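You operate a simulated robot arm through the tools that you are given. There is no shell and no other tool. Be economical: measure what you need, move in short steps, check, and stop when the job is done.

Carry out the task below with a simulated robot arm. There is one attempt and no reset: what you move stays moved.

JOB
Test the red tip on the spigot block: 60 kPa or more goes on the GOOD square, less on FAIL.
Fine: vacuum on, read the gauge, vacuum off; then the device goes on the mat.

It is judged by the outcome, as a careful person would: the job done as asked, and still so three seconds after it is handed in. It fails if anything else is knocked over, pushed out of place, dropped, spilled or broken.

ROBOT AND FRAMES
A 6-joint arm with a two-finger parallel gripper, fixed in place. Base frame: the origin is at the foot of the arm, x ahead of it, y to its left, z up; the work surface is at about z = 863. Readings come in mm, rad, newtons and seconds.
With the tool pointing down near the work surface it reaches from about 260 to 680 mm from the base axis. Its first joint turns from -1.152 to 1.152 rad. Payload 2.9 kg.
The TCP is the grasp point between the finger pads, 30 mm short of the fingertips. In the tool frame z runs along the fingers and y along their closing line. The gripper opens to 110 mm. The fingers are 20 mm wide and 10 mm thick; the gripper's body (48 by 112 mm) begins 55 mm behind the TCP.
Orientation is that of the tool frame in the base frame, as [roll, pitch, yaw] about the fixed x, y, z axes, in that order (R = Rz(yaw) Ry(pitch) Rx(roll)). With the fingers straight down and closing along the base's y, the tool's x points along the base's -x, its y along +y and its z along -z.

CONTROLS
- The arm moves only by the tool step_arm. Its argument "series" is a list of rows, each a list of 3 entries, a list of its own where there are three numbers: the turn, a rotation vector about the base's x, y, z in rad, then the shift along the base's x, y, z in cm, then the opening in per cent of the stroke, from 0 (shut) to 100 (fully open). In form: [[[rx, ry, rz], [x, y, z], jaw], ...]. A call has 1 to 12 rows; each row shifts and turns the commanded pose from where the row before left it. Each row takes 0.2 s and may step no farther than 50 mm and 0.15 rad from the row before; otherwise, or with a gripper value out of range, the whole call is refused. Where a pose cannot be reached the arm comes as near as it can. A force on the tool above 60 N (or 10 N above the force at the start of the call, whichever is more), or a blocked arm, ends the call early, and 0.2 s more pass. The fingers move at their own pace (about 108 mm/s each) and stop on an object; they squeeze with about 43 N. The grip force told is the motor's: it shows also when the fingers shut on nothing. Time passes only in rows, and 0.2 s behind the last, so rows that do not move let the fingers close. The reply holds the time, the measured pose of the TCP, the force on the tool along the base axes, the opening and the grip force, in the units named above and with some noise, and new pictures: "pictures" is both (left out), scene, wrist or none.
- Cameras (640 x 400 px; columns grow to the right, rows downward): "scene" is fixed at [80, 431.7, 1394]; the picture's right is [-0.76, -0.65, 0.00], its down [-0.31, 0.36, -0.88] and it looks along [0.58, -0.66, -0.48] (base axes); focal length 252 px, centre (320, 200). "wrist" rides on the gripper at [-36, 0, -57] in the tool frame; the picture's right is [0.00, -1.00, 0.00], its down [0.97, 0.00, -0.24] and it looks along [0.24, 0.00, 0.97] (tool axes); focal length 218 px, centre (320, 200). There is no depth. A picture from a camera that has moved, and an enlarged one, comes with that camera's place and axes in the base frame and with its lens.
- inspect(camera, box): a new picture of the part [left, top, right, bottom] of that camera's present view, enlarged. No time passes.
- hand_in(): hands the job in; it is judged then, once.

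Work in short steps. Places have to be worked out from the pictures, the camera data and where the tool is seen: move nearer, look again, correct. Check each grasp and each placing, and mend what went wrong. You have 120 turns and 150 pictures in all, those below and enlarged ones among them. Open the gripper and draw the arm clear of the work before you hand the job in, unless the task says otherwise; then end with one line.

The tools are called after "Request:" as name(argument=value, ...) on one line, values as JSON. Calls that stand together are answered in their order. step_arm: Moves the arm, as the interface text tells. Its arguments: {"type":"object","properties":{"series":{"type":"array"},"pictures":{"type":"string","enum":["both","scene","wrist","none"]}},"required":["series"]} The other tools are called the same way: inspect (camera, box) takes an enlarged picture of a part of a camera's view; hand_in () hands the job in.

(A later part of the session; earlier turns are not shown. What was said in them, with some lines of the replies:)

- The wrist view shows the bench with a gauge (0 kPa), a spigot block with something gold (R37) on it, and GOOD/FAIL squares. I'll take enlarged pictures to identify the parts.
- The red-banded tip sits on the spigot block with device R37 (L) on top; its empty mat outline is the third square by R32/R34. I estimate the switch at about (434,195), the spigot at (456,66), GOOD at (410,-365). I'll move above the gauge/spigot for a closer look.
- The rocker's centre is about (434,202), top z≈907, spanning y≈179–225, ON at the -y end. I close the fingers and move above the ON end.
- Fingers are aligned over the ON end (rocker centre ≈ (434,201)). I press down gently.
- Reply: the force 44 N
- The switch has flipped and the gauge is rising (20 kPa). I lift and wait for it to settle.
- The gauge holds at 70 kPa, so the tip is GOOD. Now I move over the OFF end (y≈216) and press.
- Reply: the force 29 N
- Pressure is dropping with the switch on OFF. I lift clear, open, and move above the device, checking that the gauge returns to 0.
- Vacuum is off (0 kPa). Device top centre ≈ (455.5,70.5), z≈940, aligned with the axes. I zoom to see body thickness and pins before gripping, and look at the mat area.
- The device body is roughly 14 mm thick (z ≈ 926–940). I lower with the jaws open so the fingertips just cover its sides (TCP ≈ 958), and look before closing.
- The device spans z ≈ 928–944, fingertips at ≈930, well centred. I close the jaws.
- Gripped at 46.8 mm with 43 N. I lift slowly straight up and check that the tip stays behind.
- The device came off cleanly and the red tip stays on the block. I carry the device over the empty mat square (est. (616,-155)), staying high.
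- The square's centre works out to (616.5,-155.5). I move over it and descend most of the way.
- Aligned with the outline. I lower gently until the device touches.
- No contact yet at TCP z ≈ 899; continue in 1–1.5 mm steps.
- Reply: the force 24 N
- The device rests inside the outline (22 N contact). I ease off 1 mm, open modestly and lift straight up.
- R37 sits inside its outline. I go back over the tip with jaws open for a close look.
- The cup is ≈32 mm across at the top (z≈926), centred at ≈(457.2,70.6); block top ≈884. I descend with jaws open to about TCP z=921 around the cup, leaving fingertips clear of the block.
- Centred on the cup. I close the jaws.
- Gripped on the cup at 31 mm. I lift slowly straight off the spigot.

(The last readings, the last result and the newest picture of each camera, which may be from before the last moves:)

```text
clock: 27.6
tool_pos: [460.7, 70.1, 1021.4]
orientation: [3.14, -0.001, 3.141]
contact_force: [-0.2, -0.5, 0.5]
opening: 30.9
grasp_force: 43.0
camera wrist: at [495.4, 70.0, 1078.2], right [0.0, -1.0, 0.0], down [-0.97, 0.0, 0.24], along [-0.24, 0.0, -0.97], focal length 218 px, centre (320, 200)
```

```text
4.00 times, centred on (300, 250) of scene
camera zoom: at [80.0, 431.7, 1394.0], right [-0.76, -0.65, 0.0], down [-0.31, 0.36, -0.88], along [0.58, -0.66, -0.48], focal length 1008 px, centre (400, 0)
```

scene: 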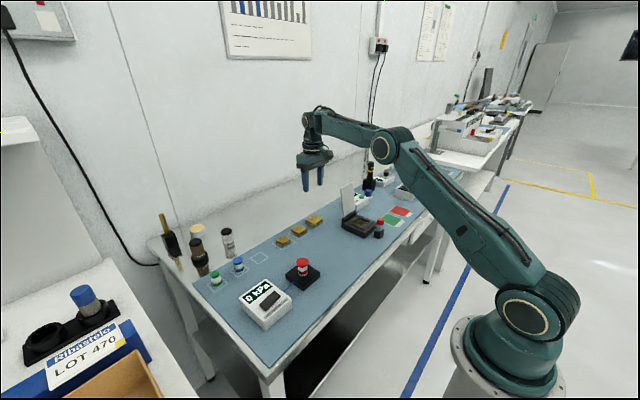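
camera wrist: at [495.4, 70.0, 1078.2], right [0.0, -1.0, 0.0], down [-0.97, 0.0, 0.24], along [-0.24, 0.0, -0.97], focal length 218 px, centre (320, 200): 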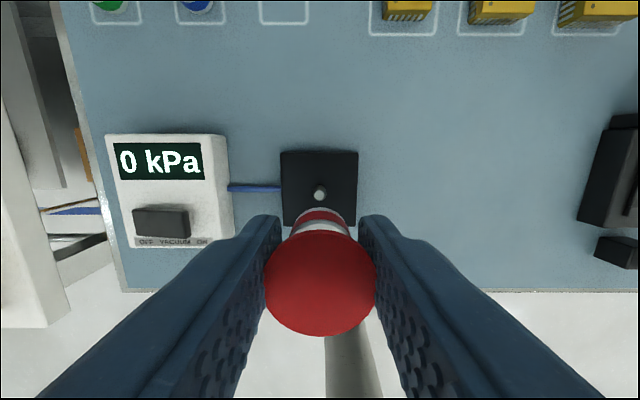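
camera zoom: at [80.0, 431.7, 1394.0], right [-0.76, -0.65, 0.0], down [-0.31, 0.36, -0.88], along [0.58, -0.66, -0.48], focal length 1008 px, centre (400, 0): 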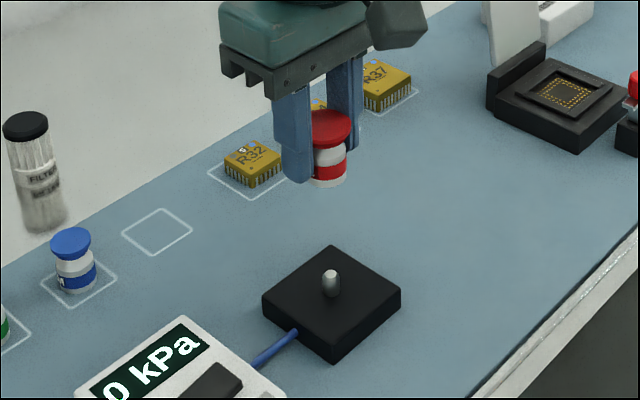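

Tip is held upright and the spigot is bare. I raise and carry it toward GOOD (est. (410,-365)), high over the other items.

Request:
step_arm(series=[[[0, 0, 0], [0, 0, 4.5], 20], [[0, 0, 0], [0, 0, 3], 20], [[0, 0, 0], [-0.3, -4.35, 0], 20], [[0, 0, 0], [-0.3, -4.35, 0], 20], [[0, 0, 0], [-0.3, -4.35, 0], 20], [[0, 0, 0], [-0.3, -4.35, 0], 20], [[0, 0, 0], [-0.3, -4.35, 0], 20], [[0, 0, 0], [-0.3, -4.35, 0], 20], [[0, 0, 0], [-0.3, -4.35, 0], 20], [[0, 0, 0], [-0.3, -4.35, 0], 20], [[0, 0, 0], [-0.3, -4.35, 0], 20], [[0, 0, 0], [-0.3, -4.35, 0], 20]])

Request:
inspect(camera="scene", box=[340, 140, 460, 250])

```text
clock: 30.2
tool_pos: [430.7, -365.5, 1094.5]
orientation: [-3.141, -0.001, -3.141]
contact_force: [0.7, 0.0, -0.2]
opening: 30.8
grasp_force: 43.2
camera wrist: at [466.2, -365.6, 1151.5], right [0.0, -1.0, 0.0], down [-0.97, 0.0, 0.24], along [-0.24, 0.0, -0.97], focal length 218 px, centre (320, 200)
```

scene: 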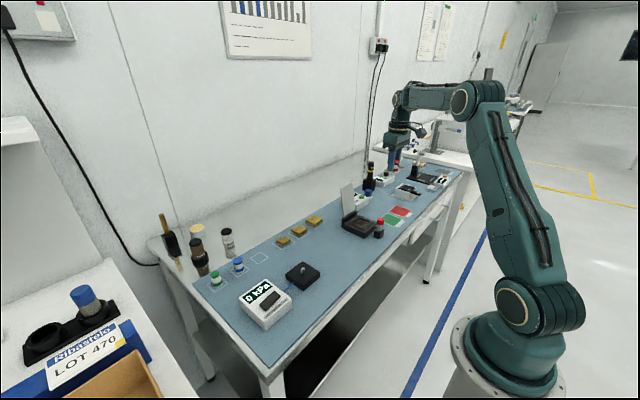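
wrist: 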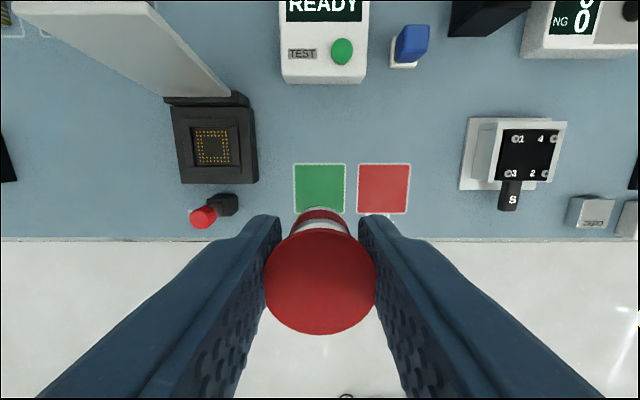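

```text
3.64 times, centred on (400, 195) of scene
camera zoom: at [79.9, 431.7, 1394.0], right [-0.76, -0.65, 0.0], down [-0.31, 0.36, -0.88], along [0.58, -0.66, -0.48], focal length 916 px, centre (29, 218)
```

zoom: 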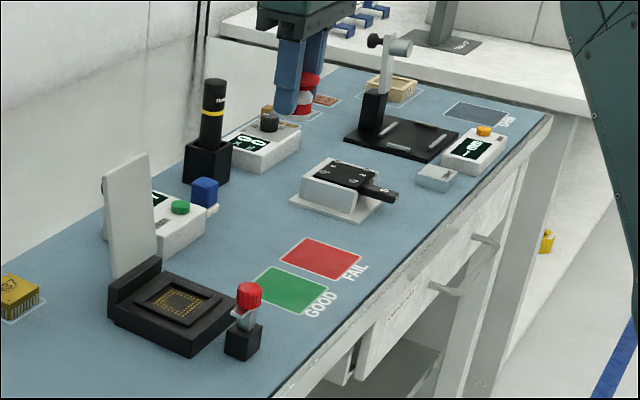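

GOOD square's centre is ≈(411,-365), nothing tall near. I move over it and lower to TCP z ≈ 915.

Request:
step_arm(series=[[[0, 0, 0], [-1.0, 0, -3], 20], [[0, 0, 0], [-0.95, 0.05, -4], 20], [[0, 0, 0], [0, 0, -4], 20], [[0, 0, 0], [0, 0, -4], 20], [[0, 0, 0], [0, 0, -3], 20], [[0, 0, 0], [0, 0, 0], 20]], pictures="wrist")

Request:
inspect(camera="scene", box=[360, 180, 420, 230])

```text
clock: 31.6
tool_pos: [409.5, -366.7, 913.9]
orientation: [-3.14, 0.001, -3.141]
contact_force: [0.4, 0.6, -0.6]
opening: 30.9
grasp_force: 42.7
camera wrist: at [445.4, -365.2, 972.3], right [0.0, -1.0, 0.0], down [-0.97, 0.0, 0.24], along [-0.24, 0.0, -0.97], focal length 218 px, centre (320, 200)
```

wrist: 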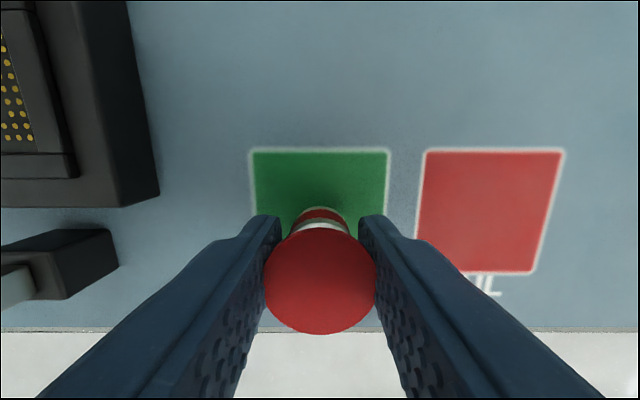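

```text
8.00 times, centred on (390, 205) of scene
camera zoom: at [80.0, 431.7, 1394.0], right [-0.76, -0.65, 0.0], down [-0.31, 0.36, -0.88], along [0.58, -0.66, -0.48], focal length 2016 px, centre (-240, 160)
```

zoom: 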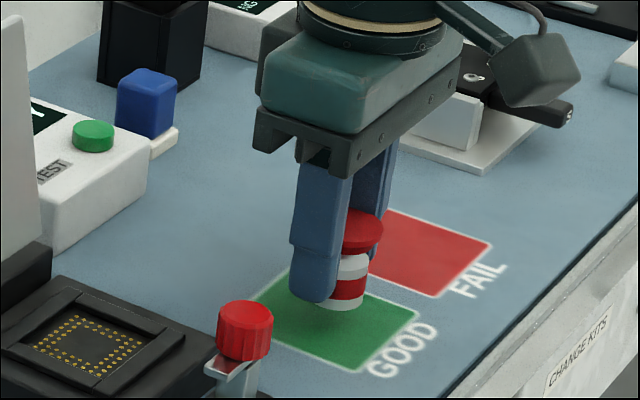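

The tip is over the green square, centred. I lower in small steps to contact.

Request:
step_arm(series=[[[0, 0, 0], [0, 0, -0.6], 20], [[0, 0, 0], [0, 0, -0.3], 20], [[0, 0, 0], [0, 0, -0.2], 20]], pictures="none")

```text
clock: 32.4
tool_pos: [409.9, -366.1, 903.8]
orientation: [-3.141, -0.001, -3.14]
contact_force: [0.3, -0.1, -0.6]
opening: 30.7
grasp_force: 42.6
```

No contact yet; continue by millimetres.

Request:
step_arm(series=[[[0, 0, 0], [0, 0, -0.15], 20], [[0, 0, 0], [0, 0, -0.1], 20]], pictures="none")

Request:
inspect(camera="scene", box=[375, 195, 415, 230])

```text
clock: 33.0
tool_pos: [410.8, -365.8, 901.6]
orientation: [-3.142, 0.0, 3.141]
contact_force: [0.2, -0.5, -0.4]
opening: 31.0
grasp_force: 43.0
```

```text
11.43 times, centred on (395, 212) of scene
camera zoom: at [80.0, 431.7, 1394.0], right [-0.76, -0.65, 0.0], down [-0.31, 0.36, -0.88], along [0.58, -0.66, -0.48], focal length 2880 px, centre (-537, 57)
```

zoom: 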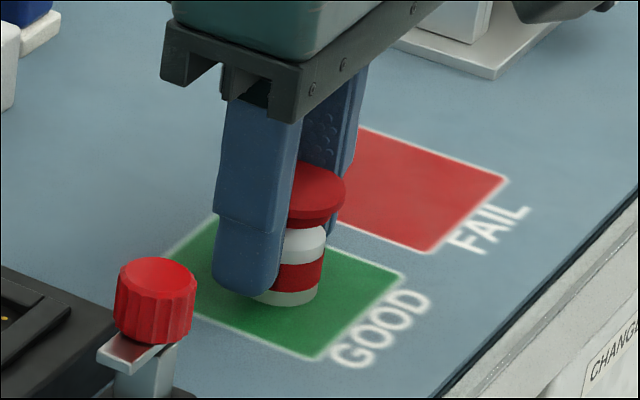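

Very near the surface. One or two more millimetres.

Request:
step_arm(series=[[[0, 0, 0], [0, 0, -0.1], 20], [[0, 0, 0], [0, 0, -0.1], 20]], pictures="none")

```text
clock: 33.6
tool_pos: [410.2, -364.7, 900.9]
orientation: [-3.14, 0.001, -3.141]
contact_force: [-3.4, 0.7, 8.7]
opening: 31.0
grasp_force: 43.0
```

Contact at 8.7 N. I release symmetrically and wait before rising.

Request:
step_arm(series=[[[0, 0, 0], [0, 0, 0.03], 24], [[0, 0, 0], [0, 0, 0], 32], [[0, 0, 0], [0, 0, 0], 45], [[0, 0, 0], [0, 0, 0], 55], [[0, 0, 0], [0, 0, 0], 55]], pictures="wrist")

```text
clock: 34.8
tool_pos: [409.9, -365.0, 900.8]
orientation: [-3.141, 0.001, -3.141]
contact_force: [0.3, -0.8, -0.3]
opening: 60.5
grasp_force: 0.0
camera wrist: at [445.8, -364.8, 956.6], right [0.0, -1.0, 0.0], down [-0.97, 0.0, 0.24], along [-0.24, 0.0, -0.97], focal length 218 px, centre (320, 200)
```

wrist: 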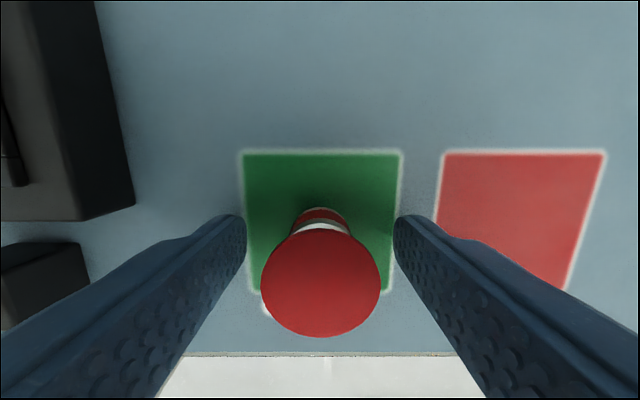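

The tip stands free. I rise straight up well clear and check everything.

Request:
step_arm(series=[[[0, 0, 0], [0, 0, 2], 55], [[0, 0, 0], [0, 0, 4], 55], [[0, 0, 0], [0, 0, 4.5], 55], [[0, 0, 0], [0, 0, 4.5], 55], [[0, 0, 0], [0, 0, 4.5], 55], [[0, 0, 0], [0, 0, 4.5], 80], [[0, 0, 0], [-1, 3, 2], 80], [[0, 0, 0], [-1, 3, 2], 80]])

Request:
inspect(camera="scene", box=[340, 160, 460, 250])

Request:
inspect(camera="scene", box=[190, 200, 350, 330])

```text
clock: 36.6
tool_pos: [390.8, -304.3, 1179.4]
orientation: [-3.141, 0.0, -3.14]
contact_force: [0.5, 0.1, 0.6]
opening: 87.9
grasp_force: 0.1
camera wrist: at [426.8, -303.7, 1237.0], right [0.0, -1.0, 0.0], down [-0.97, 0.0, 0.24], along [-0.24, 0.0, -0.97], focal length 218 px, centre (320, 200)
```

scene: 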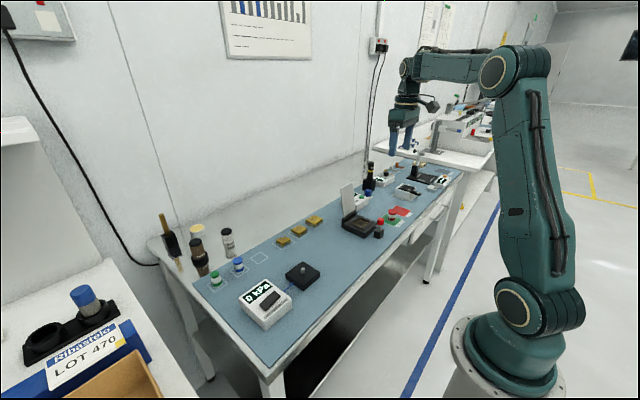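
wrist: 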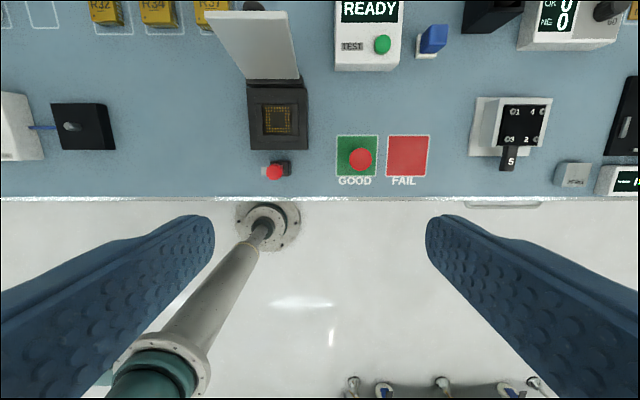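

```text
4.44 times, centred on (400, 205) of scene
camera zoom: at [80.0, 431.7, 1394.0], right [-0.76, -0.65, 0.0], down [-0.31, 0.36, -0.88], along [0.58, -0.66, -0.48], focal length 1120 px, centre (-36, 178)
```

zoom: 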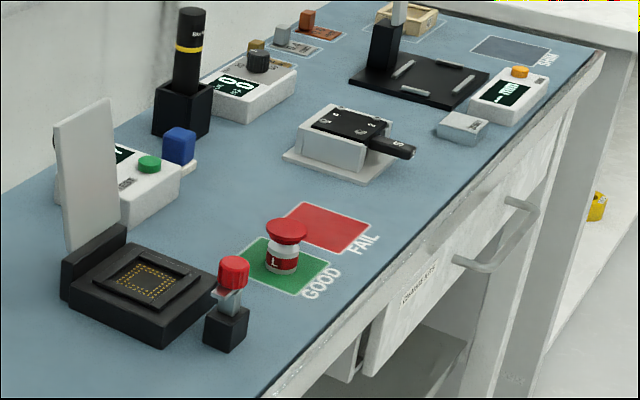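

```text
3.08 times, centred on (270, 265) of scene
camera zoom: at [80.0, 431.7, 1394.0], right [-0.76, -0.65, 0.0], down [-0.31, 0.36, -0.88], along [0.58, -0.66, -0.48], focal length 776 px, centre (474, 0)
```

zoom: 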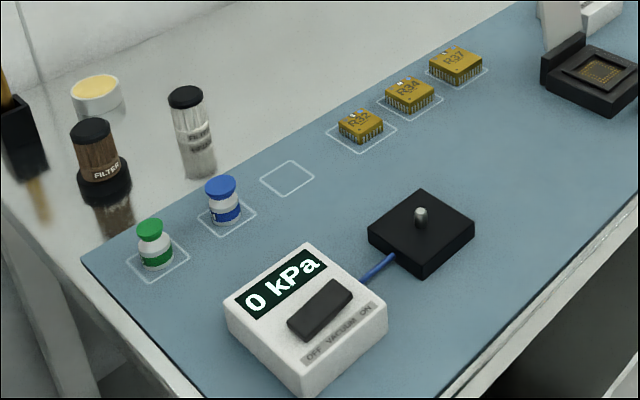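

The red tip stands upright on GOOD, R37 is on its mat square, the vacuum is off at 0 kPa, nothing else has moved and the arm is clear. I hand the job in.

Request:
hand_in()

```text
The job is handed in.
```

The red tip read a steady 70 kPa, so it is standing on the GOOD square; the vacuum is off (gauge at 0 kPa), device R37 is in its outline on the mat, and nothing else was moved.
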